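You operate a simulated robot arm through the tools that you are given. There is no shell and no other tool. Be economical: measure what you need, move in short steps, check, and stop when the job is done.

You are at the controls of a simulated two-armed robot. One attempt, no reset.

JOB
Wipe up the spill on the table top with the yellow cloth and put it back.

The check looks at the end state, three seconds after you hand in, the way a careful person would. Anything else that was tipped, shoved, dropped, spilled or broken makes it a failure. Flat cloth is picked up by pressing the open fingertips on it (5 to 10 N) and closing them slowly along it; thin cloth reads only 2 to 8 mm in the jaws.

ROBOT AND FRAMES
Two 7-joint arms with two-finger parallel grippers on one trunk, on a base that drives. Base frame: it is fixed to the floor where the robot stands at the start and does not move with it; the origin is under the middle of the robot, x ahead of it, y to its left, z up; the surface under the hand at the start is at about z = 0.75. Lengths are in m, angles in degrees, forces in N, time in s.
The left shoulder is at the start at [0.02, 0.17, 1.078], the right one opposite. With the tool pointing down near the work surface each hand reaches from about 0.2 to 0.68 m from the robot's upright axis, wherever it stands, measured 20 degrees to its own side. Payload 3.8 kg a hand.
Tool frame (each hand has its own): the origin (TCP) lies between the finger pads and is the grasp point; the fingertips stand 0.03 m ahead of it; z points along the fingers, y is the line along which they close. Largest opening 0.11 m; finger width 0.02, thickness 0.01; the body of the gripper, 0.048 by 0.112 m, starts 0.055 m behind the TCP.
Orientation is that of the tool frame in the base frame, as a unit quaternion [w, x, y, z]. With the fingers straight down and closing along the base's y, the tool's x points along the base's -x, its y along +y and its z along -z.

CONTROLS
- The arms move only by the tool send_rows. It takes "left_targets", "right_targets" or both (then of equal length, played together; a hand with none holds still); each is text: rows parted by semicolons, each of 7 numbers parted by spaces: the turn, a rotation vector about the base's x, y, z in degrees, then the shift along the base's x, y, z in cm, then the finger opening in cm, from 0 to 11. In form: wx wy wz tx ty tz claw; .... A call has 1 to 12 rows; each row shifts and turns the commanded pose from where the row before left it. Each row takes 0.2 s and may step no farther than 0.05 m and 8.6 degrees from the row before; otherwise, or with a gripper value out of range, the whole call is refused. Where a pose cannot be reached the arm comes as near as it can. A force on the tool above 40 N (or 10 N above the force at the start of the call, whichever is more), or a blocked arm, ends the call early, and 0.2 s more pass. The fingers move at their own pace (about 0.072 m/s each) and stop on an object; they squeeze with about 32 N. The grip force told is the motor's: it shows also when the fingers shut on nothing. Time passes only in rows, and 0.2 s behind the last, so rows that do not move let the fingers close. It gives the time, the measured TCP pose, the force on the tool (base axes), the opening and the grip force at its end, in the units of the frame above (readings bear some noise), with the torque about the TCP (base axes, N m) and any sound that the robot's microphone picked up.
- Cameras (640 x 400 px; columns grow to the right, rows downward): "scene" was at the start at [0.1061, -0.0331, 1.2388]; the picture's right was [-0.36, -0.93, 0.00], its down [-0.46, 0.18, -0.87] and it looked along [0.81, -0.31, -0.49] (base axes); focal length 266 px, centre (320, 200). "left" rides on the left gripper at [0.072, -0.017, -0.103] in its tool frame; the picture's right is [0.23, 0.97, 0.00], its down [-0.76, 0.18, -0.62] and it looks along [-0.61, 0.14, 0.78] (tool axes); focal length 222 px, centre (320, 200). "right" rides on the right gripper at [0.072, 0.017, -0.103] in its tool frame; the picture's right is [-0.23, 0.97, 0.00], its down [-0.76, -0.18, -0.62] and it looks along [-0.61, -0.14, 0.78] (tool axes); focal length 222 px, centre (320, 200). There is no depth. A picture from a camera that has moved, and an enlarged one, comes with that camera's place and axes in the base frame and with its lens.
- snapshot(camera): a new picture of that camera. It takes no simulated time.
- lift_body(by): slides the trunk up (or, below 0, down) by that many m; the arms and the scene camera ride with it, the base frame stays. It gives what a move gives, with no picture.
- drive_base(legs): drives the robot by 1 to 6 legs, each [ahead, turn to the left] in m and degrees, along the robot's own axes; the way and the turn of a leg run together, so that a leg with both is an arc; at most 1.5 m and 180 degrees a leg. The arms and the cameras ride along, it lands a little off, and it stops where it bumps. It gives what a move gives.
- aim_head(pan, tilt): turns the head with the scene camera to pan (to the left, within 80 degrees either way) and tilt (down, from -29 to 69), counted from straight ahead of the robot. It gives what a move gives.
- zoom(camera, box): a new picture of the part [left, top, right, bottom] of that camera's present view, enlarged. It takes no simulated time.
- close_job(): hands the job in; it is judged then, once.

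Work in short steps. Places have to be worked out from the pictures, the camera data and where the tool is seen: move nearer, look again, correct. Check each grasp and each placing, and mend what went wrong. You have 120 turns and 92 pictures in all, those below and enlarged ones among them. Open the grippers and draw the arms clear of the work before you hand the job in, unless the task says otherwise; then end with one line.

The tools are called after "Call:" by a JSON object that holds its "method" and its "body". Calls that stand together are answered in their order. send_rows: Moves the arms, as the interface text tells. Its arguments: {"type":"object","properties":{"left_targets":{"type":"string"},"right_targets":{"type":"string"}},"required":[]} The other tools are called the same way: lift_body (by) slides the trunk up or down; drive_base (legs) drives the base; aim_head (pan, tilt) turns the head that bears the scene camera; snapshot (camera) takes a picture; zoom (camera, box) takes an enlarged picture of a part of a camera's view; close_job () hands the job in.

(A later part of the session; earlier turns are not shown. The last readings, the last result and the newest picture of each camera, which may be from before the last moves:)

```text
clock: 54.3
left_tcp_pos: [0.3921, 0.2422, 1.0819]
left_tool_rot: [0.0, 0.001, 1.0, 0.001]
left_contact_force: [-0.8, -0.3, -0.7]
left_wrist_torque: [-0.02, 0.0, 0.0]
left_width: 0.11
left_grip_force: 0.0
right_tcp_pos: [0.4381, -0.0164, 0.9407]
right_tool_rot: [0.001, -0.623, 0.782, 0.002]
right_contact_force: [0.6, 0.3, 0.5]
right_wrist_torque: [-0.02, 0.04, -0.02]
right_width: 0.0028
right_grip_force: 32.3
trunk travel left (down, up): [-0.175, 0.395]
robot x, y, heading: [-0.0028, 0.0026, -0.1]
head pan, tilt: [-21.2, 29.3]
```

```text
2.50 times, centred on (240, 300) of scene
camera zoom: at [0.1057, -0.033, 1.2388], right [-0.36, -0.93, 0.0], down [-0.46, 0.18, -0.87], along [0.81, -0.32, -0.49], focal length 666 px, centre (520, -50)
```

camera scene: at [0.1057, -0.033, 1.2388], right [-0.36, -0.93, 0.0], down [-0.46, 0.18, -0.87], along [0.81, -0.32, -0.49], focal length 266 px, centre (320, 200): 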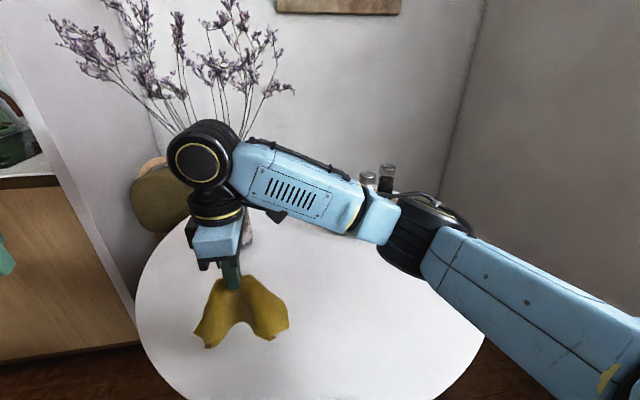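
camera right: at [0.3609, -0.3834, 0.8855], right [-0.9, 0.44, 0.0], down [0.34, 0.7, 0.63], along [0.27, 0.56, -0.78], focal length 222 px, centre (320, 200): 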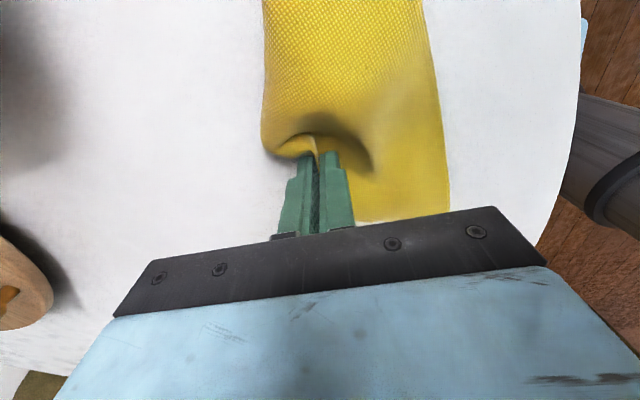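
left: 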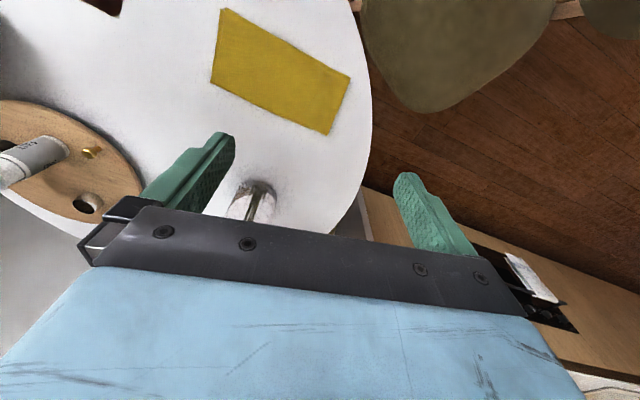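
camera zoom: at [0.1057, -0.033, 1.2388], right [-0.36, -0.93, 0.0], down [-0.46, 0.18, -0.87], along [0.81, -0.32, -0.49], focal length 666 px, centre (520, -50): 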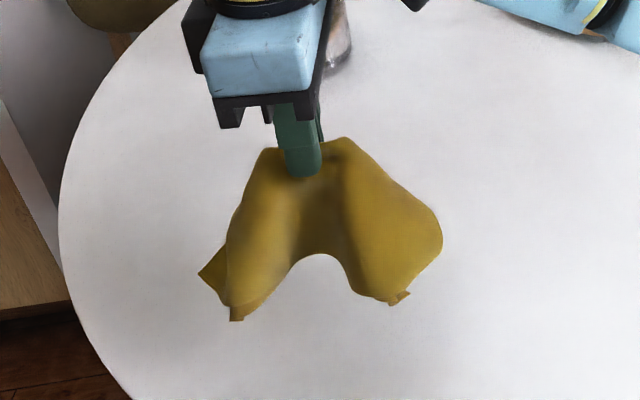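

The spill is gone. Now I lay the cloth back: the near edge touches down first at about x = 0.44, then I move along (0.97, -0.23) while lowering.

Call:
{"method": "send_rows", "body": {"right_targets": "0 0 0 -1 2 0 0; 0 0 0 -1 1.8 -1 0; 0 0 0 0 0 -2.5 0; 0 0 0 0.5 -0.1 -2.5 0; 0 0 0 1.5 -0.4 -2 0; 0 0 0 2 -0.5 -2 0; 0 0 0 2 -0.5 -1.5 0; 0 0 0 2 -0.5 -1.5 0; 0 0 0 2 -0.5 -1 0; 0 0 0 2 -0.4 -0.7 0; 0 0 0 1.5 -0.3 -0.4 0; 0 0 0 0 0 0 0"}}

Call:
{"method": "snapshot", "body": {"camera": "right"}}

Call:
{"method": "zoom", "body": {"camera": "scene", "box": [140, 220, 340, 380]}}

```text
clock: 56.9
left_tcp_pos: [0.3919, 0.2406, 1.0818]
left_tool_rot: [0.0, 0.0, 1.0, -0.001]
left_contact_force: [0.3, 0.5, -0.3]
left_wrist_torque: [0.01, 0.01, 0.06]
left_width: 0.11
left_grip_force: 0.1
right_tcp_pos: [0.5538, -0.0107, 0.789]
right_tool_rot: [0.0, -0.624, 0.781, 0.002]
right_contact_force: [0.4, 0.8, -0.1]
right_wrist_torque: [0.0, 0.01, -0.01]
right_width: 0.0028
right_grip_force: 31.8
trunk travel left (down, up): [-0.175, 0.395]
robot x, y, heading: [-0.0016, -0.001, 0.0]
head pan, tilt: [-21.2, 29.3]
```

```text
60 pictures are left
camera right: at [0.5213, -0.0787, 0.8934], right [-0.9, 0.44, 0.0], down [0.34, 0.7, 0.63], along [0.27, 0.56, -0.78], focal length 222 px, centre (320, 200)
```

right: 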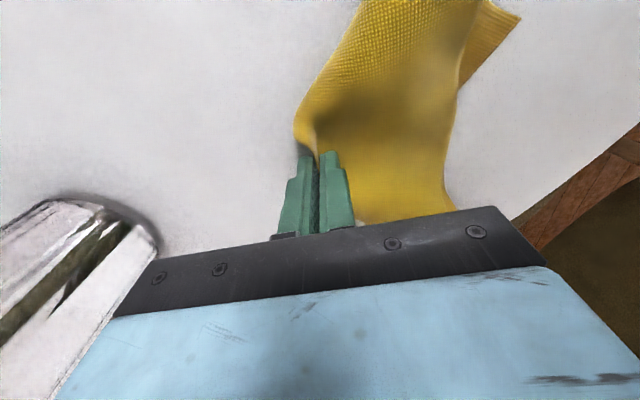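

```text
2.50 times, centred on (240, 300) of scene
camera zoom: at [0.1056, -0.0332, 1.2388], right [-0.36, -0.93, 0.0], down [-0.46, 0.18, -0.87], along [0.81, -0.32, -0.49], focal length 666 px, centre (520, -50)
```

zoom: 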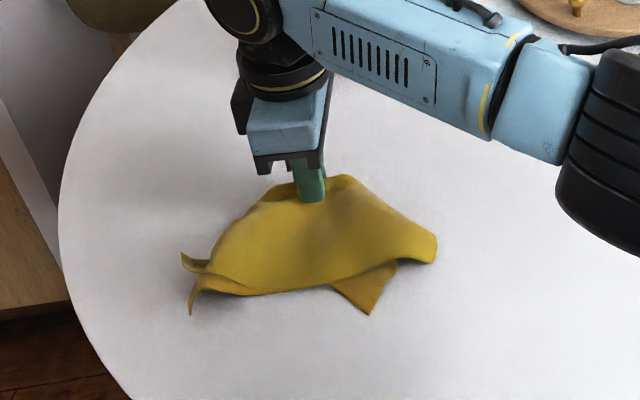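

The cloth is nearly down, somewhat rumpled at the corners. I lower the last bit, open gently and lift.

Call:
{"method": "send_rows", "body": {"right_targets": "0 0 0 0.2 0 -0.3 0; 0 0 0 0 0 -0.1 0.3; 0 0 0 0 0 0 0.8; 0 0 0 0 0 0 1.5; 0 0 0 0 0 0.3 2; 0 0 0 0 0 1 2.5; 0 0 0 0 0 2 2.5; 0 0 0 0 0 3 2.5; 0 0 0 0 0 4 2.5; 0 0 0 0 -3 4 2.5; 0 0 0 -2 -5 2 2.5; 0 0 0 -3 -4 0 2.5"}}

Call:
{"method": "snapshot", "body": {"camera": "right"}}

Call:
{"method": "zoom", "body": {"camera": "scene", "box": [140, 220, 340, 380]}}

```text
refused: row 11 steps farther than a row can; nothing moved
```

```text
58 pictures are left
camera right: at [0.5213, -0.0787, 0.8934], right [-0.9, 0.44, 0.0], down [0.34, 0.7, 0.63], along [0.27, 0.56, -0.78], focal length 222 px, centre (320, 200)
```

right: 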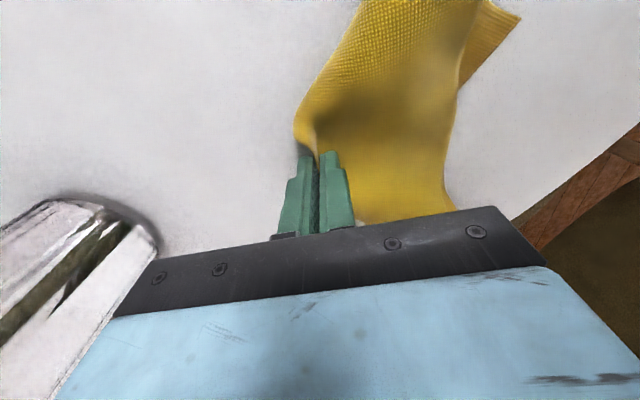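

```text
2.50 times, centred on (240, 300) of scene
camera zoom: at [0.1056, -0.0332, 1.2388], right [-0.36, -0.93, 0.0], down [-0.46, 0.18, -0.87], along [0.81, -0.32, -0.49], focal length 666 px, centre (520, -50)
```

zoom: 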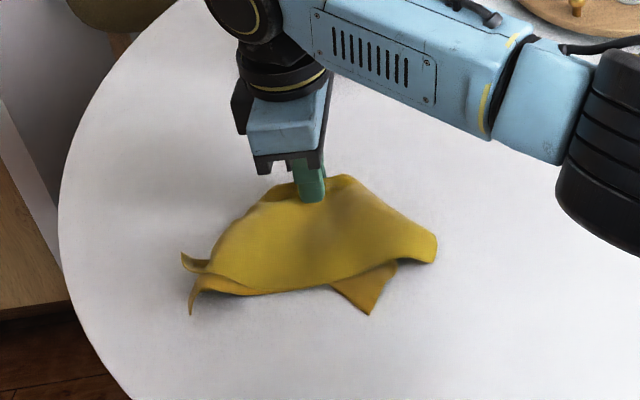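

The call was refused because of the step size of one row. I resend it with smaller retreat steps.

Call:
{"method": "send_rows", "body": {"right_targets": "0 0 0 0.2 0 -0.3 0; 0 0 0 0 0 -0.1 0.3; 0 0 0 0 0 0 0.8; 0 0 0 0 0 0 1.5; 0 0 0 0 0 0.3 2; 0 0 0 0 0 1 2.5; 0 0 0 0 0 2 2.5; 0 0 0 0 0 3 2.5; 0 0 0 0 0 4 2.5; 0 0 0 0 -2 4 2.5; 0 0 0 -2 -4 0 2.5; 0 0 0 -2 -4 0 2.5"}}

Call:
{"method": "snapshot", "body": {"camera": "right"}}

Call:
{"method": "zoom", "body": {"camera": "scene", "box": [140, 220, 340, 380]}}

```text
clock: 59.5
left_tcp_pos: [0.3915, 0.2409, 1.0811]
left_tool_rot: [0.0, 0.0, 1.0, 0.0]
left_contact_force: [-0.1, -0.1, 0.0]
left_wrist_torque: [0.02, -0.01, 0.02]
left_width: 0.1101
left_grip_force: 0.0
right_tcp_pos: [0.5159, -0.111, 0.9304]
right_tool_rot: [0.0, -0.624, 0.781, 0.003]
right_contact_force: [0.1, -0.4, 0.1]
right_wrist_torque: [0.0, -0.01, 0.02]
right_width: 0.0251
right_grip_force: 0.0
trunk travel left (down, up): [-0.175, 0.395]
robot x, y, heading: [-0.0009, 0.0008, -0.1]
head pan, tilt: [-21.2, 29.3]
```

```text
56 pictures are left
camera right: at [0.4833, -0.1784, 1.0337], right [-0.9, 0.44, 0.0], down [0.34, 0.7, 0.62], along [0.27, 0.56, -0.78], focal length 222 px, centre (320, 200)
```

right: 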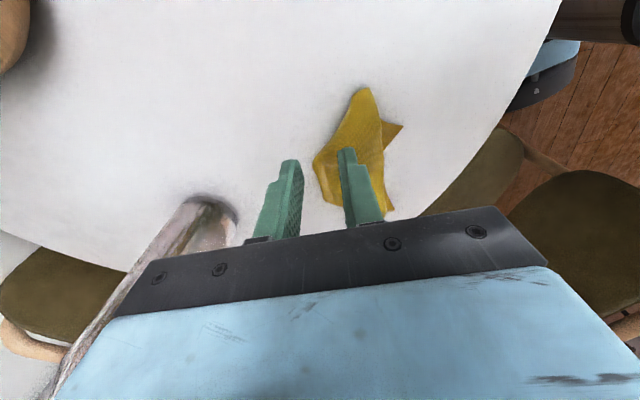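

```text
2.50 times, centred on (240, 300) of scene
camera zoom: at [0.1054, -0.0339, 1.2388], right [-0.36, -0.93, 0.0], down [-0.46, 0.18, -0.87], along [0.81, -0.32, -0.49], focal length 666 px, centre (520, -50)
```

zoom: 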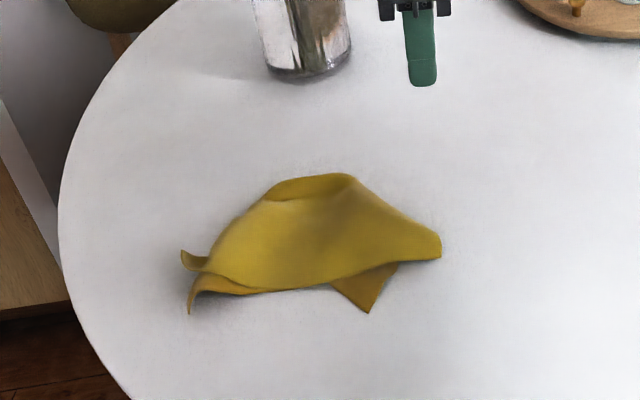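

The cloth is back in place but rumpled, with both ends of the fold drooped toward the near side. I take a closer look before tidying it.

Call:
{"method": "send_rows", "body": {"right_targets": "0 0 0 0 3 0 4; 0 0 0 0 4 0 4; 0 0 0 0 4 0 4; 0 0 0 0 0 0 4"}}

Call:
{"method": "zoom", "body": {"camera": "right", "box": [200, 0, 520, 200]}}

Call:
{"method": "zoom", "body": {"camera": "scene", "box": [175, 270, 305, 350]}}

```text
clock: 60.5
left_tcp_pos: [0.3923, 0.2415, 1.0816]
left_tool_rot: [0.001, 0.0, 1.0, -0.001]
left_contact_force: [1.0, -0.7, 0.1]
left_wrist_torque: [0.02, -0.01, -0.02]
left_width: 0.1098
left_grip_force: 0.1
right_tcp_pos: [0.5151, -0.0005, 0.9322]
right_tool_rot: [0.001, -0.623, 0.782, 0.002]
right_contact_force: [0.2, 1.0, 0.6]
right_wrist_torque: [0.03, 0.04, 0.0]
right_width: 0.04
right_grip_force: 0.1
trunk travel left (down, up): [-0.175, 0.395]
robot x, y, heading: [-0.0002, -0.0026, -0.3]
head pan, tilt: [-21.2, 29.3]
```

```text
2.00 times, centred on (360, 100) of right
camera zoom: at [0.4832, -0.0674, 1.0353], right [-0.9, 0.44, 0.0], down [0.34, 0.7, 0.63], along [0.27, 0.56, -0.78], focal length 444 px, centre (240, 400)
```

zoom: 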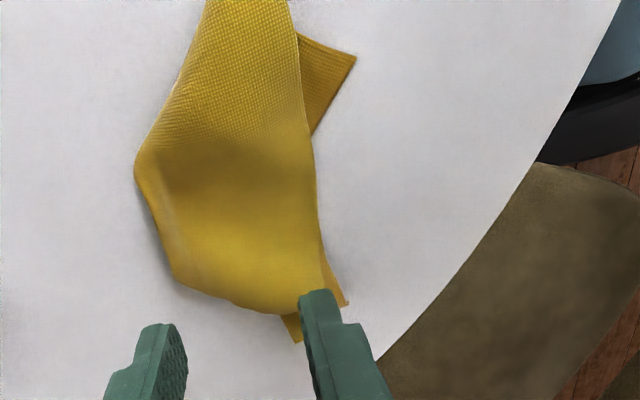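

```text
4.92 times, centred on (240, 310) of scene
camera zoom: at [0.1057, -0.0335, 1.2388], right [-0.36, -0.93, 0.0], down [-0.46, 0.18, -0.87], along [0.81, -0.32, -0.49], focal length 1312 px, centre (714, -342)
```

zoom: 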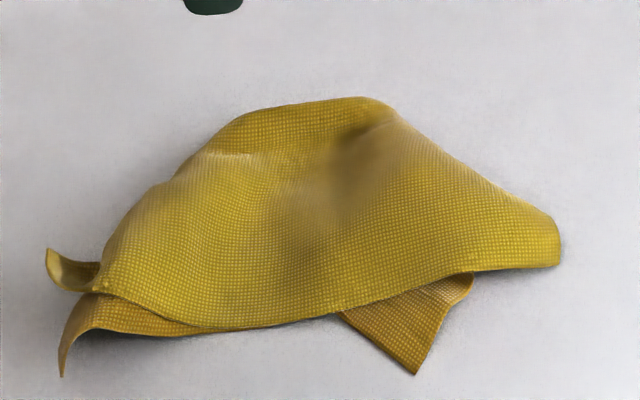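

I tidy the right end by straddling it at about (0.475, -0.095), pinching it, and pulling it out to the original corner.

Call:
{"method": "send_rows", "body": {"right_targets": "0 0 0 -1 -4 0 4; 0 0 0 -1.5 -4 0 4; 0 0 0 -1.5 -1.5 -2 4; 0 0 0 0 0 -4 4; 0 0 0 0 0 -4 4; 0 0 0 0 0 -3 4; 0 0 0 0 0 0 4"}}

Call:
{"method": "zoom", "body": {"camera": "scene", "box": [175, 250, 335, 350]}}

Call:
{"method": "snapshot", "body": {"camera": "right"}}

```text
clock: 62.1
left_tcp_pos: [0.3918, 0.2419, 1.082]
left_tool_rot: [0.0, 0.0, 1.0, 0.0]
left_contact_force: [-0.4, 0.9, 0.6]
left_wrist_torque: [0.02, 0.01, -0.02]
left_width: 0.1099
left_grip_force: 0.0
right_tcp_pos: [0.4758, -0.0956, 0.7978]
right_tool_rot: [0.0, -0.625, 0.781, 0.002]
right_contact_force: [0.0, 0.1, -0.2]
right_wrist_torque: [-0.04, 0.03, 0.01]
right_width: 0.0399
right_grip_force: 0.0
trunk travel left (down, up): [-0.175, 0.395]
robot x, y, heading: [0.0015, -0.0003, -0.2]
head pan, tilt: [-21.2, 29.3]
```

```text
4.00 times, centred on (255, 300) of scene
camera zoom: at [0.1057, -0.0332, 1.2388], right [-0.36, -0.93, 0.0], down [-0.46, 0.18, -0.87], along [0.81, -0.32, -0.49], focal length 1066 px, centre (580, -200)
```

zoom: 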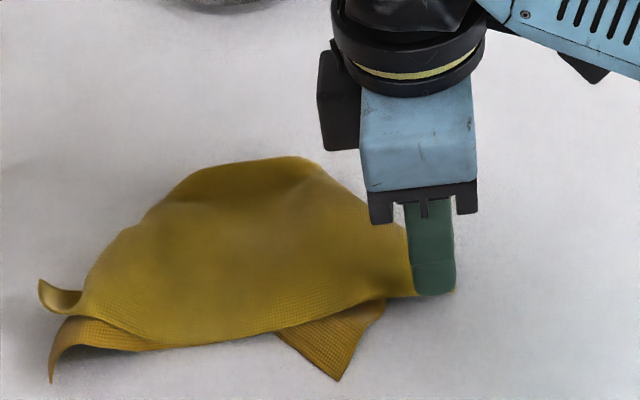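

```text
51 pictures are left
camera right: at [0.4428, -0.1629, 0.9014], right [-0.9, 0.44, 0.0], down [0.34, 0.7, 0.62], along [0.27, 0.56, -0.78], focal length 222 px, centre (320, 200)
```

right: 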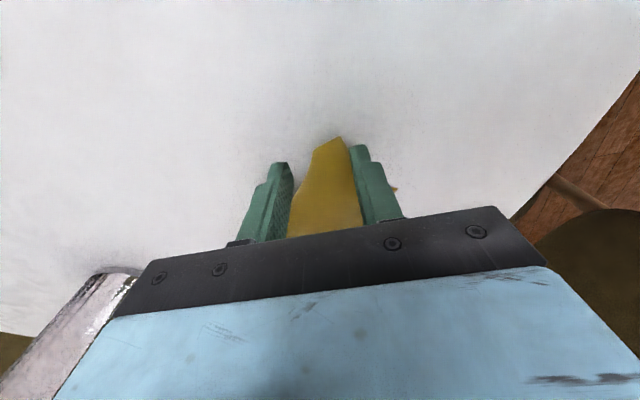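

The fingers straddle the end well. I lower, close, and pull the end outward just above the table.

Call:
{"method": "send_rows", "body": {"right_targets": "0 0 0 0 0 -1 4; 0 0 0 0 0 -0.5 4; 0 0 0 0 0 0 3; 0 0 0 0 0 0 2; 0 0 0 0 0 0 1; 0 0 0 0 0 0 0; 0 0 0 0 0 0 0; 0 0 0 0 0 0 0"}}

Call:
{"method": "send_rows", "body": {"right_targets": "0 0 0 0 0 1 0; 0 0 0 1 -0.3 0.7 0; 0 0 0 1 -0.5 0 0; 0 0 0 1 -0.5 0 0; 0 0 0 1 -0.4 0 0; 0 0 0 0.8 -0.2 -0.7 0; 0 0 0 0.6 0 -0.8 0; 0 0 0 0 0 0 0"}}

Call:
{"method": "zoom", "body": {"camera": "scene", "box": [165, 250, 325, 350]}}

```text
clock: 63.9
left_tcp_pos: [0.3916, 0.2416, 1.0809]
left_tool_rot: [0.0, 0.0, 1.0, 0.0]
left_contact_force: [1.4, -0.6, 0.5]
left_wrist_torque: [-0.01, 0.01, -0.02]
left_width: 0.1102
left_grip_force: 0.0
right_tcp_pos: [0.4739, -0.0954, 0.7853]
right_tool_rot: [0.0, -0.624, 0.781, 0.003]
right_contact_force: [0.3, -0.2, -0.1]
right_wrist_torque: [0.01, -0.02, 0.03]
right_width: 0.0026
right_grip_force: 31.9
trunk travel left (down, up): [-0.175, 0.395]
robot x, y, heading: [0.0003, 0.0001, 0.4]
head pan, tilt: [-21.2, 29.3]
```

```text
clock: 65.7
left_tcp_pos: [0.3928, 0.2421, 1.0812]
left_tool_rot: [0.0, 0.0, 1.0, 0.0]
left_contact_force: [0.2, 0.1, -0.2]
left_wrist_torque: [0.01, 0.06, -0.03]
left_width: 0.1098
left_grip_force: 0.0
right_tcp_pos: [0.5303, -0.1159, 0.7865]
right_tool_rot: [0.001, -0.624, 0.782, 0.002]
right_contact_force: [0.0, -0.2, 0.3]
right_wrist_torque: [0.0, 0.0, 0.0]
right_width: 0.0024
right_grip_force: 31.5
trunk travel left (down, up): [-0.175, 0.395]
robot x, y, heading: [0.0013, 0.0, -0.0]
head pan, tilt: [-21.2, 29.3]
```

```text
4.00 times, centred on (245, 300) of scene
camera zoom: at [0.1056, -0.0332, 1.2388], right [-0.36, -0.93, 0.0], down [-0.46, 0.18, -0.87], along [0.81, -0.32, -0.49], focal length 1066 px, centre (620, -200)
```

zoom: 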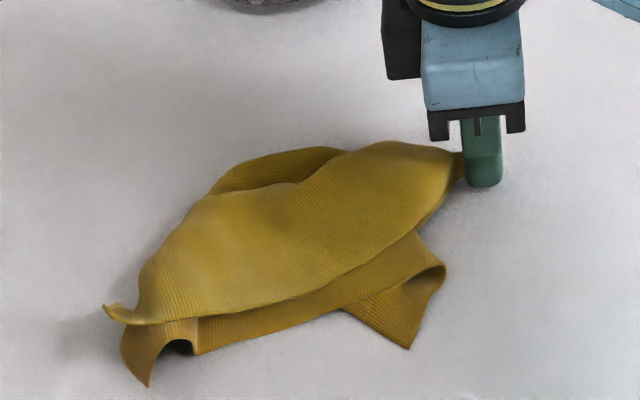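

The pinch pulled mostly the upper layer. I lift a little to see which part of the cloth is held.

Call:
{"method": "send_rows", "body": {"right_targets": "0 0 0 0 0 2 0; 0 0 0 0 0 3 0; 0 0 0 0 0 3 0; 0 0 0 0 0 0 0; 0 0 0 0 0 0 0"}}

Call:
{"method": "zoom", "body": {"camera": "scene", "box": [165, 220, 325, 350]}}

Call:
{"method": "snapshot", "body": {"camera": "right"}}

```text
clock: 66.9
left_tcp_pos: [0.3919, 0.2422, 1.0816]
left_tool_rot: [-0.001, 0.0, 1.0, 0.0]
left_contact_force: [0.1, -0.5, 0.2]
left_wrist_torque: [-0.01, 0.0, -0.01]
left_width: 0.1103
left_grip_force: 0.1
right_tcp_pos: [0.5296, -0.1145, 0.8665]
right_tool_rot: [0.0, -0.624, 0.781, 0.003]
right_contact_force: [0.7, 0.5, 0.6]
right_wrist_torque: [0.04, -0.03, -0.01]
right_width: 0.0026
right_grip_force: 31.9
trunk travel left (down, up): [-0.175, 0.395]
robot x, y, heading: [0.0004, -0.0027, -0.1]
head pan, tilt: [-21.2, 29.3]
```

```text
3.08 times, centred on (245, 285) of scene
camera zoom: at [0.1057, -0.0332, 1.2388], right [-0.36, -0.93, 0.0], down [-0.46, 0.18, -0.87], along [0.81, -0.32, -0.49], focal length 820 px, centre (551, -62)
```

zoom: 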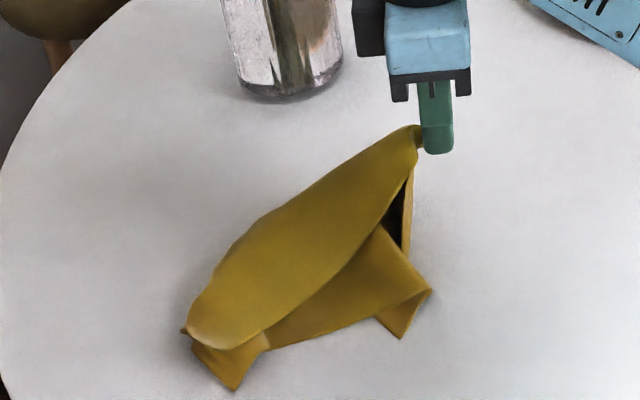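

```text
48 pictures are left
camera right: at [0.4973, -0.1818, 0.9697], right [-0.9, 0.44, 0.0], down [0.34, 0.7, 0.62], along [0.27, 0.56, -0.78], focal length 222 px, centre (320, 200)
```

right: 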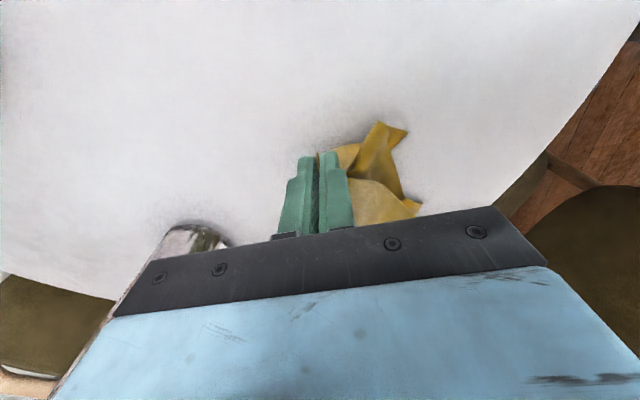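

The fold's right end is what the right hand holds, so a two-handed re-lay should work. I bring the left hand, turned -90°, toward the fold's left end at about (0.51, 0.06) and look with its camera.

Call:
{"method": "send_rows", "body": {"left_targets": "0 0 -8.2 1 -1 0 8; 0 0 -8.2 1 -1 -1 8; 0 0 -8.2 1 -1 -1 6; 0 0 -8.2 1 -1 -1 5; 0 0 -8.2 1.2 -1.2 -2 5; 0 0 -8.2 1.2 -1.2 -2 5; 0 0 -8.2 1.2 -1.2 -2 5; 0 0 -8.2 1.2 -1.2 -2 5; 0 0 -8.2 1.2 -1.2 -2 5; 0 0 -8.2 1.2 -1.2 -2 5; 0 0 -8 1.2 -1.2 0 5; 0 0 0 0 0 0 5"}}

Call:
{"method": "snapshot", "body": {"camera": "left"}}

Call:
{"method": "snapshot", "body": {"camera": "scene"}}

```text
clock: 69.5
left_tcp_pos: [0.5168, 0.1181, 0.9323]
left_tool_rot: [0.0, 0.707, 0.707, 0.0]
left_contact_force: [0.4, 0.1, -0.3]
left_wrist_torque: [0.01, 0.02, -0.01]
left_width: 0.0499
left_grip_force: 0.2
right_tcp_pos: [0.53, -0.1149, 0.8665]
right_tool_rot: [0.0, -0.623, 0.782, 0.003]
right_contact_force: [-0.1, -0.6, -0.3]
right_wrist_torque: [0.02, -0.03, -0.02]
right_width: 0.0025
right_grip_force: 32.1
trunk travel left (down, up): [-0.175, 0.395]
robot x, y, heading: [-0.0013, 0.0026, -0.3]
head pan, tilt: [-21.2, 29.3]
```

```text
47 pictures are left
camera left: at [0.4992, 0.191, 1.0362], right [0.97, 0.22, 0.0], down [0.18, -0.76, 0.62], along [0.14, -0.61, -0.78], focal length 222 px, centre (320, 200)
```

left: 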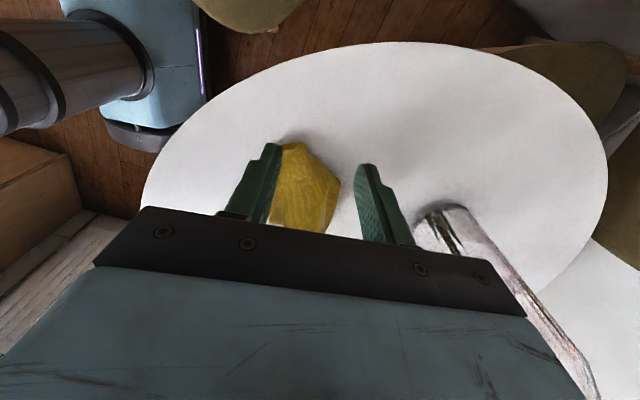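

```text
46 pictures are left
camera scene: at [0.1057, -0.0331, 1.2388], right [-0.36, -0.93, 0.0], down [-0.46, 0.18, -0.87], along [0.81, -0.32, -0.49], focal length 266 px, centre (320, 200)
```

scene: 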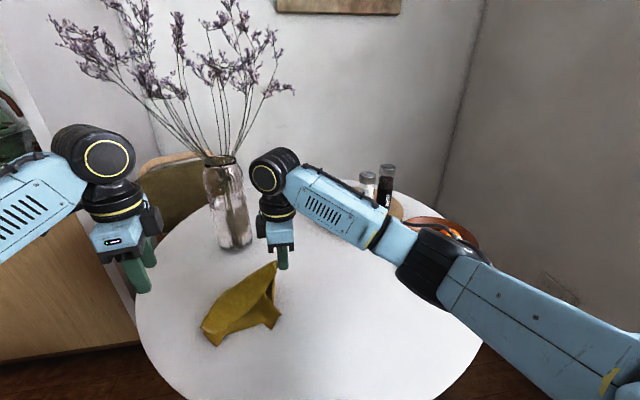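

I zoom in on the left end of the cloth from the left hand's camera.

Call:
{"method": "zoom", "body": {"camera": "left", "box": [230, 120, 390, 240]}}

Call:
{"method": "zoom", "body": {"camera": "scene", "box": [180, 250, 300, 350]}}

```text
3.33 times, centred on (310, 180) of left
camera zoom: at [0.4992, 0.191, 1.0362], right [0.97, 0.22, 0.0], down [0.18, -0.76, 0.62], along [0.14, -0.61, -0.78], focal length 740 px, centre (353, 267)
```

zoom: 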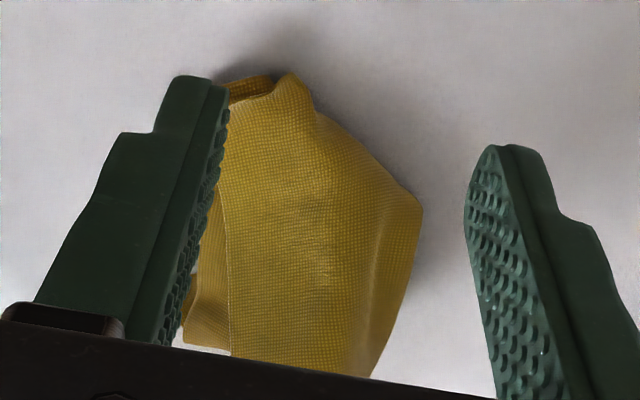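

```text
4.00 times, centred on (240, 300) of scene
camera zoom: at [0.1057, -0.0331, 1.2388], right [-0.36, -0.93, 0.0], down [-0.46, 0.18, -0.87], along [0.81, -0.32, -0.49], focal length 1066 px, centre (640, -200)
```

zoom: 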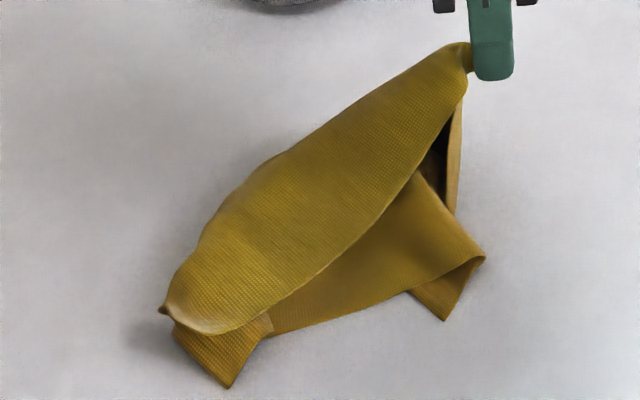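

The fold's left end is at about (0.508, 0.055). I move the left hand over it with a 4 cm opening and go down.

Call:
{"method": "send_rows", "body": {"left_targets": "0 0 0 -0.3 -2.5 0 4; 0 0 0 -0.3 -2.5 -2 4; 0 0 0 -0.3 -1.5 -3 4; 0 0 0 0 0 -4 4; 0 0 0 0 0 -4 4; 0 0 0 0 0 0 4"}}

Call:
{"method": "snapshot", "body": {"camera": "left"}}

Call:
{"method": "zoom", "body": {"camera": "scene", "box": [160, 230, 300, 350]}}

```text
clock: 70.9
left_tcp_pos: [0.51, 0.0515, 0.7995]
left_tool_rot: [0.0, 0.708, 0.706, 0.0]
left_contact_force: [-0.4, 0.2, -0.1]
left_wrist_torque: [0.01, 0.0, 0.01]
left_width: 0.0401
left_grip_force: 0.0
right_tcp_pos: [0.53, -0.1148, 0.8663]
right_tool_rot: [0.0, -0.625, 0.781, 0.002]
right_contact_force: [0.6, 0.2, 0.5]
right_wrist_torque: [-0.03, -0.01, 0.01]
right_width: 0.0028
right_grip_force: 31.6
trunk travel left (down, up): [-0.175, 0.395]
robot x, y, heading: [-0.0028, 0.0009, -0.2]
head pan, tilt: [-21.2, 29.3]
```

```text
43 pictures are left
camera left: at [0.4923, 0.1256, 0.9036], right [0.97, 0.23, 0.0], down [0.18, -0.76, 0.62], along [0.14, -0.61, -0.78], focal length 222 px, centre (320, 200)
```

left: 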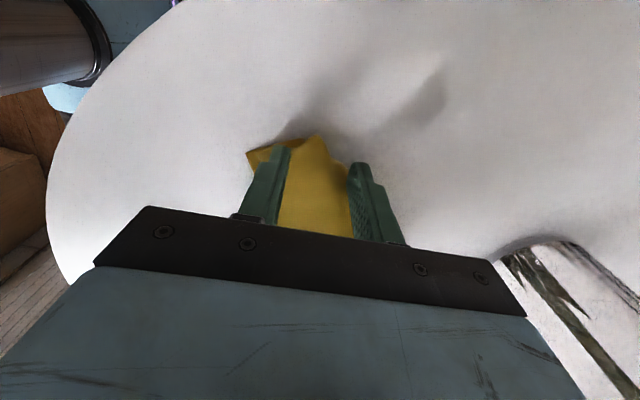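

```text
3.33 times, centred on (230, 290) of scene
camera zoom: at [0.1057, -0.0332, 1.2388], right [-0.36, -0.93, 0.0], down [-0.46, 0.18, -0.87], along [0.81, -0.32, -0.49], focal length 888 px, centre (620, -100)
```

zoom: 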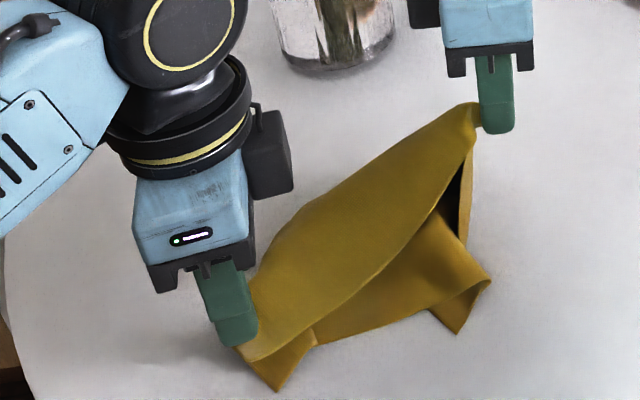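

Well placed. I lower to contact and close slowly.

Call:
{"method": "send_rows", "body": {"left_targets": "0 0 0 0 0 -1 4; 0 0 0 0 0 -0.6 4; 0 0 0 0 0 -0.1 3.4; 0 0 0 0 0 0 2.8; 0 0 0 0 0 0 2.2; 0 0 0 0 0 0 1.6; 0 0 0 0 0 0 1; 0 0 0 0 0 0 0.4; 0 0 0 0 0 0 0; 0 0 0 0 0 0 0; 0 0 0 0 0 0 0"}}

Call:
{"method": "snapshot", "body": {"camera": "left"}}

```text
clock: 73.3
left_tcp_pos: [0.5063, 0.0528, 0.7843]
left_tool_rot: [0.0, 0.708, 0.707, 0.0]
left_contact_force: [-0.3, -0.9, 3.2]
left_wrist_torque: [0.01, 0.03, -0.04]
left_width: 0.0043
left_grip_force: 32.5
right_tcp_pos: [0.5309, -0.1136, 0.8669]
right_tool_rot: [0.0, -0.624, 0.781, 0.003]
right_contact_force: [-0.6, 1.0, -1.0]
right_wrist_torque: [-0.02, 0.01, 0.02]
right_width: 0.0023
right_grip_force: 31.8
trunk travel left (down, up): [-0.175, 0.395]
robot x, y, heading: [-0.0026, -0.0048, -0.1]
head pan, tilt: [-21.2, 29.3]
```

```text
41 pictures are left
camera left: at [0.4896, 0.1256, 0.8881], right [0.97, 0.23, 0.0], down [0.18, -0.76, 0.62], along [0.14, -0.61, -0.78], focal length 222 px, centre (320, 200)
```

left: 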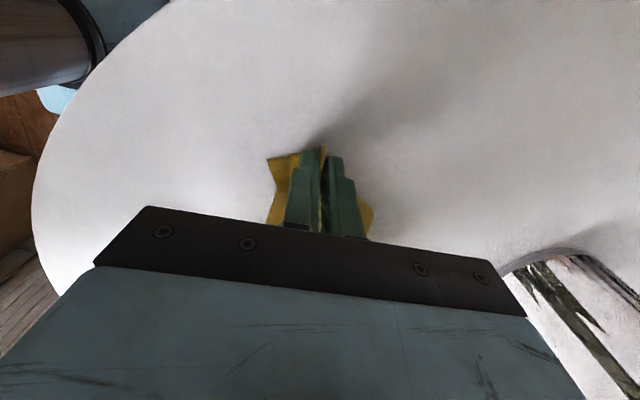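

Gripped at 4.3 mm. I raise both hands to the same height and look.

Call:
{"method": "send_rows", "body": {"left_targets": "0 0 0 0 0 1.5 0; 0 0 0 0 0 2.2 0; 0 0 0 0.3 0 2.2 0; 0 0 0 0.3 0 2.2 0; 0 0 0 0.3 0 2.2 0; 0 0 0 0.3 0 2.2 0; 0 0 0 0.3 0 2.2 0; 0 0 0 0 0 0 0", "right_targets": "0 0 0 0 0 0 0; 0 0 0 0 0 0 0; 0 0 0 0 0 1 0; 0 0 0 0 0 1.3 0; 0 0 0 0 0 1.3 0; 0 0 0 0 0 1.3 0; 0 0 0 0 0 1.3 0; 0 0 0 0 0 0 0"}}

Call:
{"method": "snapshot", "body": {"camera": "scene"}}

Call:
{"method": "zoom", "body": {"camera": "scene", "box": [140, 200, 320, 340]}}

```text
clock: 75.1
left_tcp_pos: [0.5219, 0.0528, 0.9317]
left_tool_rot: [0.0, 0.707, 0.707, -0.001]
left_contact_force: [-0.2, 0.0, 0.1]
left_wrist_torque: [-0.01, 0.03, -0.03]
left_width: 0.0043
left_grip_force: 32.2
right_tcp_pos: [0.5303, -0.1139, 0.9274]
right_tool_rot: [0.001, -0.624, 0.781, 0.002]
right_contact_force: [-0.6, -0.2, -0.1]
right_wrist_torque: [-0.02, -0.01, 0.0]
right_width: 0.0025
right_grip_force: 31.4
trunk travel left (down, up): [-0.175, 0.395]
robot x, y, heading: [-0.0024, -0.0003, -0.1]
head pan, tilt: [-21.2, 29.3]
```

```text
40 pictures are left
camera scene: at [0.1058, -0.0332, 1.2387], right [-0.36, -0.93, 0.0], down [-0.46, 0.18, -0.87], along [0.81, -0.32, -0.49], focal length 266 px, centre (320, 200)
```

scene: 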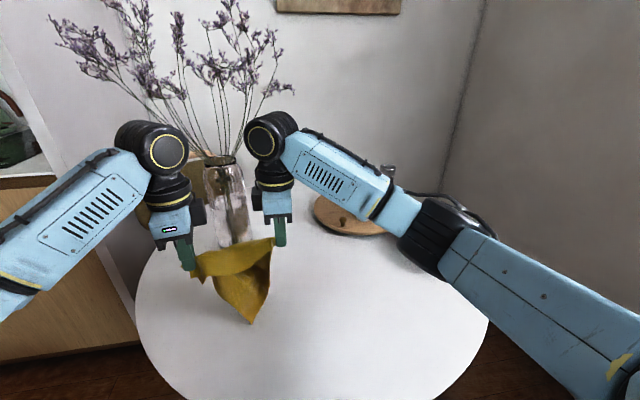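

```text
2.86 times, centred on (230, 270) of scene
camera zoom: at [0.1058, -0.0332, 1.2387], right [-0.36, -0.93, 0.0], down [-0.46, 0.18, -0.87], along [0.81, -0.32, -0.49], focal length 762 px, centre (577, 0)
```

zoom: 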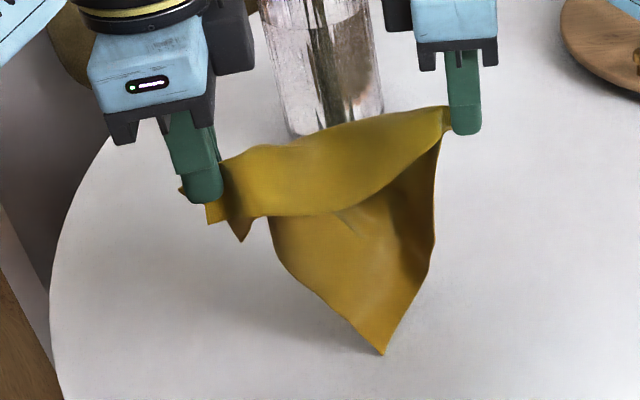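

The left hand caught several layers, and the cloth has partly unfolded: the right hand seems to hold a corner of the full 22 cm square. I'll re-lay it properly: release the left hand, spread the cloth flat by dragging, grip two adjacent corners, then lay and fold it. First I open the left hand and withdraw it.

Call:
{"method": "send_rows", "body": {"left_targets": "0 0 0 0 0 0 1; 0 0 0 0 0 0 3; 0 0 0 0 0.5 0 5; 0 0 0 0 1 1 6; 0 0 0 0 1 3 6; 0 0 0 -1 2 4 6; 0 0 0 -2 4 2 6; 0 0 0 -2 4 2 6; 0 0 0 -2 4 1 6; 0 0 0 -2 4 1 6; 0 0 0 -2 4 0 6; 0 0 0 0 0 0 6"}}

Call:
{"method": "send_rows", "body": {"right_targets": "0 0 0 -1 2 2 0; 0 0 0 -1 3 2 0; 0 0 0 -1 3 2 0; 0 0 0 -1 3 2 0; 0 0 0 -1 3 2 0; 0 0 0 -1 2 2 0; 0 0 0 -1 1.5 2 0; 0 0 0 -1 0 2 0; 0 0 0 0 0 0 0; 0 0 0 0 0 0 0"}}

Call:
{"method": "snapshot", "body": {"camera": "scene"}}

```text
clock: 77.7
left_tcp_pos: [0.4144, 0.2951, 1.0724]
left_tool_rot: [0.0, 0.708, 0.706, 0.0]
left_contact_force: [0.8, -0.6, -0.1]
left_wrist_torque: [0.01, 0.0, 0.02]
left_width: 0.0598
left_grip_force: 0.0
right_tcp_pos: [0.5296, -0.1146, 0.9276]
right_tool_rot: [0.0, -0.623, 0.782, 0.003]
right_contact_force: [-0.6, 0.5, 0.1]
right_wrist_torque: [0.0, -0.03, 0.04]
right_width: 0.0025
right_grip_force: 32.3
trunk travel left (down, up): [-0.175, 0.395]
robot x, y, heading: [0.0, -0.0041, -0.1]
head pan, tilt: [-21.2, 29.3]
```

```text
clock: 79.9
left_tcp_pos: [0.4136, 0.2956, 1.0713]
left_tool_rot: [0.0, 0.707, 0.707, 0.0]
left_contact_force: [-0.1, -0.6, -0.4]
left_wrist_torque: [-0.02, 0.01, 0.0]
left_width: 0.0599
left_grip_force: 0.1
right_tcp_pos: [0.4504, 0.0612, 1.0902]
right_tool_rot: [0.0, -0.624, 0.782, 0.003]
right_contact_force: [0.1, 0.1, 0.1]
right_wrist_torque: [0.02, 0.07, -0.07]
right_width: 0.0023
right_grip_force: 32.0
trunk travel left (down, up): [-0.175, 0.395]
robot x, y, heading: [-0.0011, -0.0009, -0.4]
head pan, tilt: [-21.2, 29.3]
```

```text
38 pictures are left
camera scene: at [0.1056, -0.0332, 1.2388], right [-0.36, -0.93, 0.0], down [-0.46, 0.18, -0.87], along [0.81, -0.32, -0.49], focal length 266 px, centre (320, 200)
```

scene: 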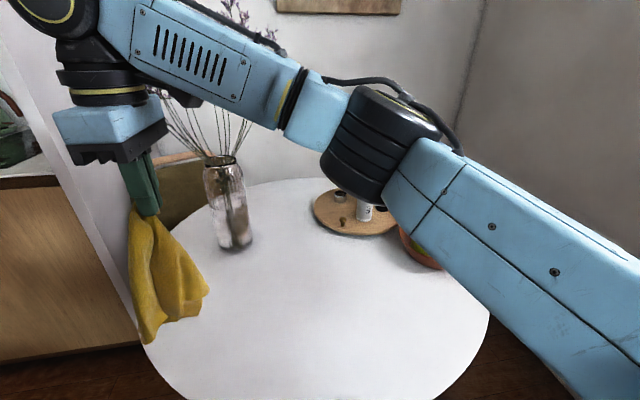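

I zoom in to see how it hangs.

Call:
{"method": "zoom", "body": {"camera": "scene", "box": [80, 170, 260, 360]}}

```text
2.11 times, centred on (170, 265) of scene
camera zoom: at [0.1056, -0.0332, 1.2388], right [-0.36, -0.93, 0.0], down [-0.46, 0.18, -0.87], along [0.81, -0.32, -0.49], focal length 561 px, centre (636, 63)
```

zoom: 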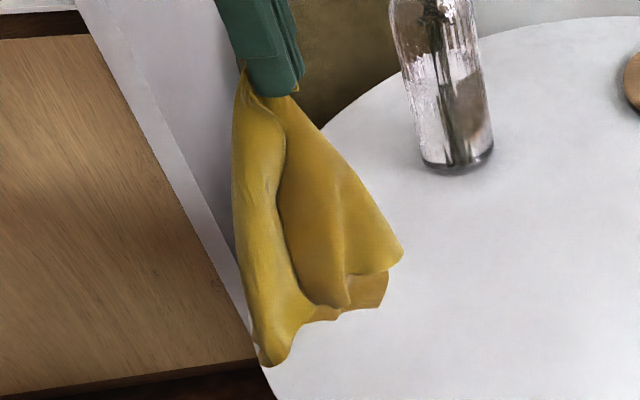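

I lay it out by lowering while dragging it toward -y.

Call:
{"method": "send_rows", "body": {"right_targets": "0 0 0 0 0 -3 0; 0 0 0 0 0 -3 0; 0 0 0 0 -1 -3 0; 0 0 0 0 -2 -3 0; 0 0 0 0 -2.5 -3 0; 0 0 0 0 -3 -3 0; 0 0 0 0 -3 -3 0; 0 0 0 0 -3.5 -2.5 0; 0 0 0 0 -3.5 -2.5 0; 0 0 0 0 -3.5 -2 0; 0 0 0 0 -3 -1.5 0; 0 0 0 0 -2 -0.8 0"}}

Call:
{"method": "snapshot", "body": {"camera": "scene"}}

Call:
{"method": "zoom", "body": {"camera": "scene", "box": [160, 230, 400, 400]}}

```text
clock: 82.5
left_tcp_pos: [0.4136, 0.2951, 1.0729]
left_tool_rot: [0.0, 0.706, 0.708, 0.001]
left_contact_force: [0.8, 0.6, -0.1]
left_wrist_torque: [0.0, -0.04, 0.02]
left_width: 0.0599
left_grip_force: 0.1
right_tcp_pos: [0.4491, -0.2085, 0.7861]
right_tool_rot: [0.001, -0.623, 0.782, 0.003]
right_contact_force: [-0.1, 0.2, 0.3]
right_wrist_torque: [0.04, -0.01, -0.04]
right_width: 0.0025
right_grip_force: 31.7
trunk travel left (down, up): [-0.175, 0.395]
robot x, y, heading: [-0.0005, 0.001, 0.1]
head pan, tilt: [-21.2, 29.3]
```

```text
36 pictures are left
camera scene: at [0.1056, -0.0334, 1.2388], right [-0.36, -0.93, 0.0], down [-0.46, 0.18, -0.87], along [0.81, -0.32, -0.49], focal length 266 px, centre (320, 200)
```

scene: 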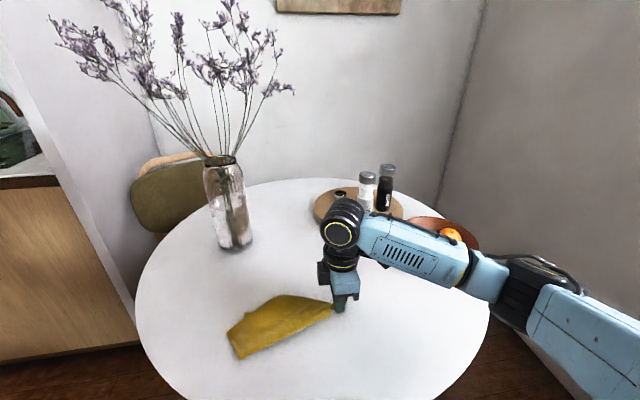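

```text
2.35 times, centred on (280, 315) of scene
camera zoom: at [0.1056, -0.0334, 1.2388], right [-0.36, -0.93, 0.0], down [-0.46, 0.18, -0.87], along [0.81, -0.32, -0.49], focal length 627 px, centre (414, -71)
```

zoom: 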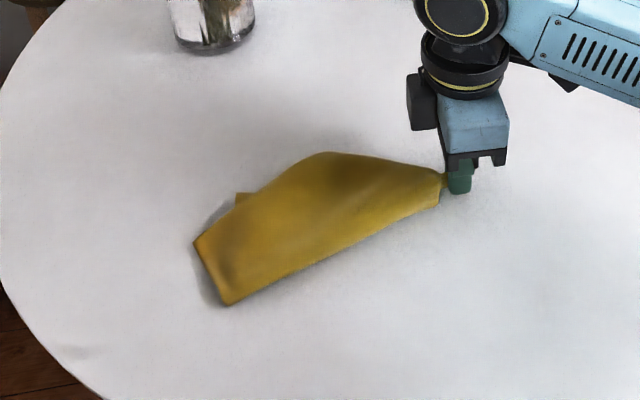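

The drag laid it out as a neat folded strip, but about 10 cm too far right and turned by 20°. I repeat the same lay with the drag line shifted and turned, so it ends on the original spot. First the left arm goes farther away and the right hand lifts back along the same arc.

Call:
{"method": "send_rows", "body": {"left_targets": "0 0 0 -2 1 0.5 6; 0 0 0 -2 1 0.5 6; 0 0 0 -2 1 0.5 6; 0 0 0 -2 1 0.5 6; 0 0 0 -2 1 0.5 6; 0 0 0 -2 1 0.5 6; 0 0 0 -1 0 0 6; 0 0 0 0 0 0 6; 0 0 0 0 0 0 6; 0 0 0 0 0 0 6; 0 0 0 0 0 0 6; 0 0 0 0 0 0 6", "right_targets": "0 0 0 0 2 1 0; 0 0 0 0 3 1.5 0; 0 0 0 0 3 2 0; 0 0 0 0 3 2.5 0; 0 0 0 0 3 2.5 0; 0 0 0 0 3 3 0; 0 0 0 0 3 3 0; 0 0 0 0 2.5 3 0; 0 0 0 0 2 3 0; 0 0 0 0 1 3 0; 0 0 0 0 0 3 0; 0 0 0 0 0 3 0"}}

Call:
{"method": "send_rows", "body": {"right_targets": "0 0 -4 1 1.5 0.5 0; 0 0 -4 1.5 1.5 0 0; 0 0 -4 1.5 1.5 0 0; 0 0 -4 1.5 1.5 0 0; 0 0 -4 1.5 1.5 0 0; 0 0 0 1.5 1.5 0 0; 0 0 0 0.5 1.0 0 0; 0 0 0 0 0 0 0; 0 0 0 0 0 0 0; 0 0 0 0 0 0 0"}}

Call:
{"method": "snapshot", "body": {"camera": "scene"}}

```text
clock: 85.1
left_tcp_pos: [0.2818, 0.3579, 1.1017]
left_tool_rot: [0.0, 0.707, 0.707, -0.001]
left_contact_force: [0.1, 1.1, -0.2]
left_wrist_torque: [0.02, -0.02, 0.01]
left_width: 0.0599
left_grip_force: 0.0
right_tcp_pos: [0.4487, 0.0452, 1.0912]
right_tool_rot: [0.0, -0.624, 0.781, 0.003]
right_contact_force: [-1.0, -0.5, -0.4]
right_wrist_torque: [-0.01, -0.01, -0.01]
right_width: 0.0027
right_grip_force: 31.9
trunk travel left (down, up): [-0.175, 0.395]
robot x, y, heading: [-0.0036, 0.0, 0.3]
head pan, tilt: [-21.2, 29.3]
```

```text
clock: 87.3
left_tcp_pos: [0.2811, 0.3573, 1.1002]
left_tool_rot: [0.001, 0.706, 0.708, 0.0]
left_contact_force: [-0.8, -0.5, 0.3]
left_wrist_torque: [0.01, 0.03, -0.01]
left_width: 0.0601
left_grip_force: 0.0
right_tcp_pos: [0.497, 0.0972, 1.0948]
right_tool_rot: [0.0, -0.524, 0.852, 0.002]
right_contact_force: [-0.3, 0.0, -1.1]
right_wrist_torque: [0.04, 0.01, 0.0]
right_width: 0.0025
right_grip_force: 31.8
right hand out of reach, approached as far as the arm can: row 4, 5, 6, 7
trunk travel left (down, up): [-0.175, 0.395]
robot x, y, heading: [0.001, -0.0046, -0.2]
head pan, tilt: [-21.2, 29.3]
```

```text
34 pictures are left
camera scene: at [0.1057, -0.0332, 1.2388], right [-0.36, -0.93, 0.0], down [-0.46, 0.18, -0.87], along [0.81, -0.32, -0.49], focal length 266 px, centre (320, 200)
```

scene: 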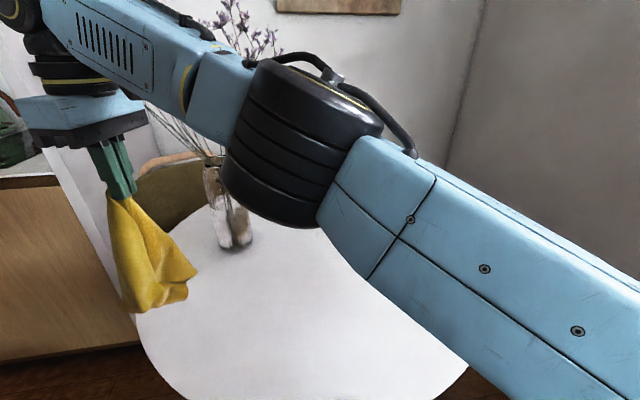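

The hand is at its reach limit here. I lower a bit and see what the commanded pose is.

Call:
{"method": "send_rows", "body": {"right_targets": "0 0 0 0 0 -3 0; 0 0 0 0 0 -3 0; 0 0 0 0 0 0 0"}}

```text
clock: 88.1
left_tcp_pos: [0.2817, 0.3579, 1.1019]
left_tool_rot: [0.0, 0.707, 0.707, 0.0]
left_contact_force: [-0.3, -0.3, -0.4]
left_wrist_torque: [-0.01, 0.03, -0.02]
left_width: 0.0598
left_grip_force: 0.1
right_tcp_pos: [0.4977, 0.0973, 1.0347]
right_tool_rot: [0.0, -0.523, 0.852, 0.002]
right_contact_force: [-0.3, 0.3, 0.3]
right_wrist_torque: [0.02, 0.01, 0.07]
right_width: 0.0026
right_grip_force: 32.0
trunk travel left (down, up): [-0.175, 0.395]
robot x, y, heading: [-0.0015, 0.0004, 0.3]
head pan, tilt: [-21.2, 29.3]
```

The commanded pose was clamped. I try to reach a little farther at this height.

Call:
{"method": "send_rows", "body": {"right_targets": "0 0 0 1.5 2 0 0; 0 0 0 1.5 2 0 0; 0 0 0 1 0 0 0; 0 0 0 0 0 0 0"}}

Call:
{"method": "zoom", "body": {"camera": "scene", "box": [60, 170, 300, 380]}}

```text
clock: 89.1
left_tcp_pos: [0.282, 0.3581, 1.1007]
left_tool_rot: [0.0, 0.707, 0.707, 0.0]
left_contact_force: [0.8, 1.0, -0.7]
left_wrist_torque: [0.0, -0.03, 0.01]
left_width: 0.06
left_grip_force: 0.0
right_tcp_pos: [0.5019, 0.1109, 1.0276]
right_tool_rot: [-0.009, -0.536, 0.844, -0.002]
right_contact_force: [0.0, 0.0, -0.6]
right_wrist_torque: [-0.01, 0.02, 0.01]
right_width: 0.0023
right_grip_force: 31.9
right hand out of reach, approached as far as the arm can: row 1, 2, 3
trunk travel left (down, up): [-0.175, 0.395]
robot x, y, heading: [-0.001, -0.0006, 0.1]
head pan, tilt: [-21.2, 29.3]
```

```text
1.90 times, centred on (180, 275) of scene
camera zoom: at [0.1057, -0.0332, 1.2388], right [-0.36, -0.93, 0.0], down [-0.46, 0.18, -0.87], along [0.81, -0.32, -0.49], focal length 508 px, centre (587, 57)
```

zoom: 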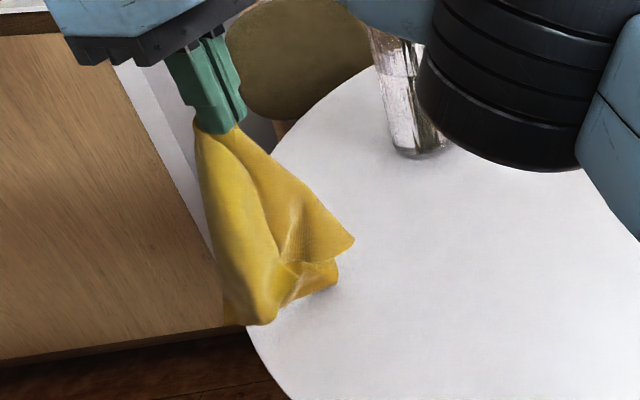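

The cloth's tip is at the table now. I lay it with a drag along (-0.25, -0.97).

Call:
{"method": "send_rows", "body": {"right_targets": "0 0 0 -0.2 -0.8 -3 0; 0 0 0 -0.4 -1.6 -3 0; 0 0 0 -0.5 -2 -3 0; 0 0 0 -0.6 -2.4 -3 0; 0 0 0 -0.6 -2.4 -3 0; 0 0 0 -0.6 -2.6 -2.7 0; 0 0 0 -0.7 -2.8 -2.5 0; 0 0 0 -0.7 -2.8 -1.8 0; 0 0 0 -0.6 -2.2 -1.3 0; 0 0 0 -0.6 -1.9 -0.8 0; 0 0 0 0 0 0 0"}}

Call:
{"method": "zoom", "body": {"camera": "scene", "box": [140, 220, 340, 380]}}

Call:
{"method": "snapshot", "body": {"camera": "scene"}}

```text
clock: 91.5
left_tcp_pos: [0.282, 0.3587, 1.1006]
left_tool_rot: [0.0, 0.708, 0.707, 0.0]
left_contact_force: [0.5, -0.8, 0.3]
left_wrist_torque: [-0.02, 0.03, 0.01]
left_width: 0.0598
left_grip_force: 0.1
right_tcp_pos: [0.4609, -0.1091, 0.7939]
right_tool_rot: [0.0, -0.524, 0.852, 0.002]
right_contact_force: [0.5, 0.3, -0.1]
right_wrist_torque: [-0.01, -0.02, 0.04]
right_width: 0.0026
right_grip_force: 32.4
trunk travel left (down, up): [-0.175, 0.395]
robot x, y, heading: [-0.0007, 0.0007, -0.2]
head pan, tilt: [-21.2, 29.3]
```

```text
2.50 times, centred on (240, 300) of scene
camera zoom: at [0.1057, -0.0331, 1.2388], right [-0.36, -0.93, 0.0], down [-0.46, 0.18, -0.87], along [0.81, -0.32, -0.49], focal length 666 px, centre (520, -50)
```

zoom: 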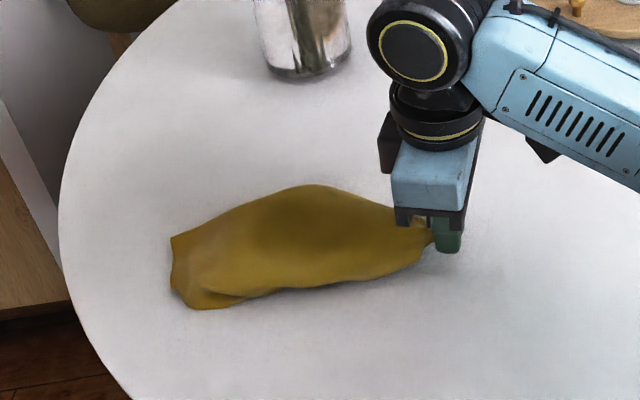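

```text
31 pictures are left
camera scene: at [0.1057, -0.0331, 1.2388], right [-0.36, -0.93, 0.0], down [-0.46, 0.18, -0.87], along [0.81, -0.32, -0.49], focal length 266 px, centre (320, 200)
```

scene: 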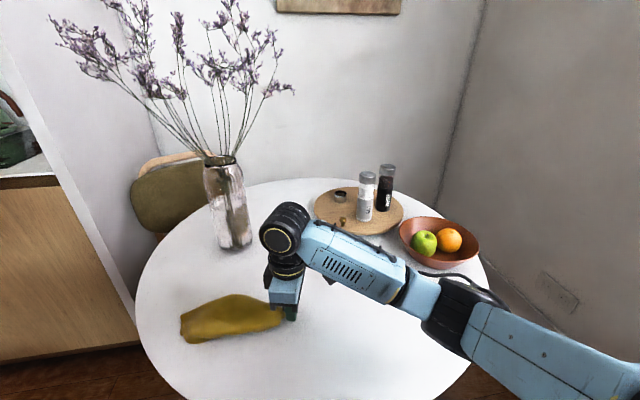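

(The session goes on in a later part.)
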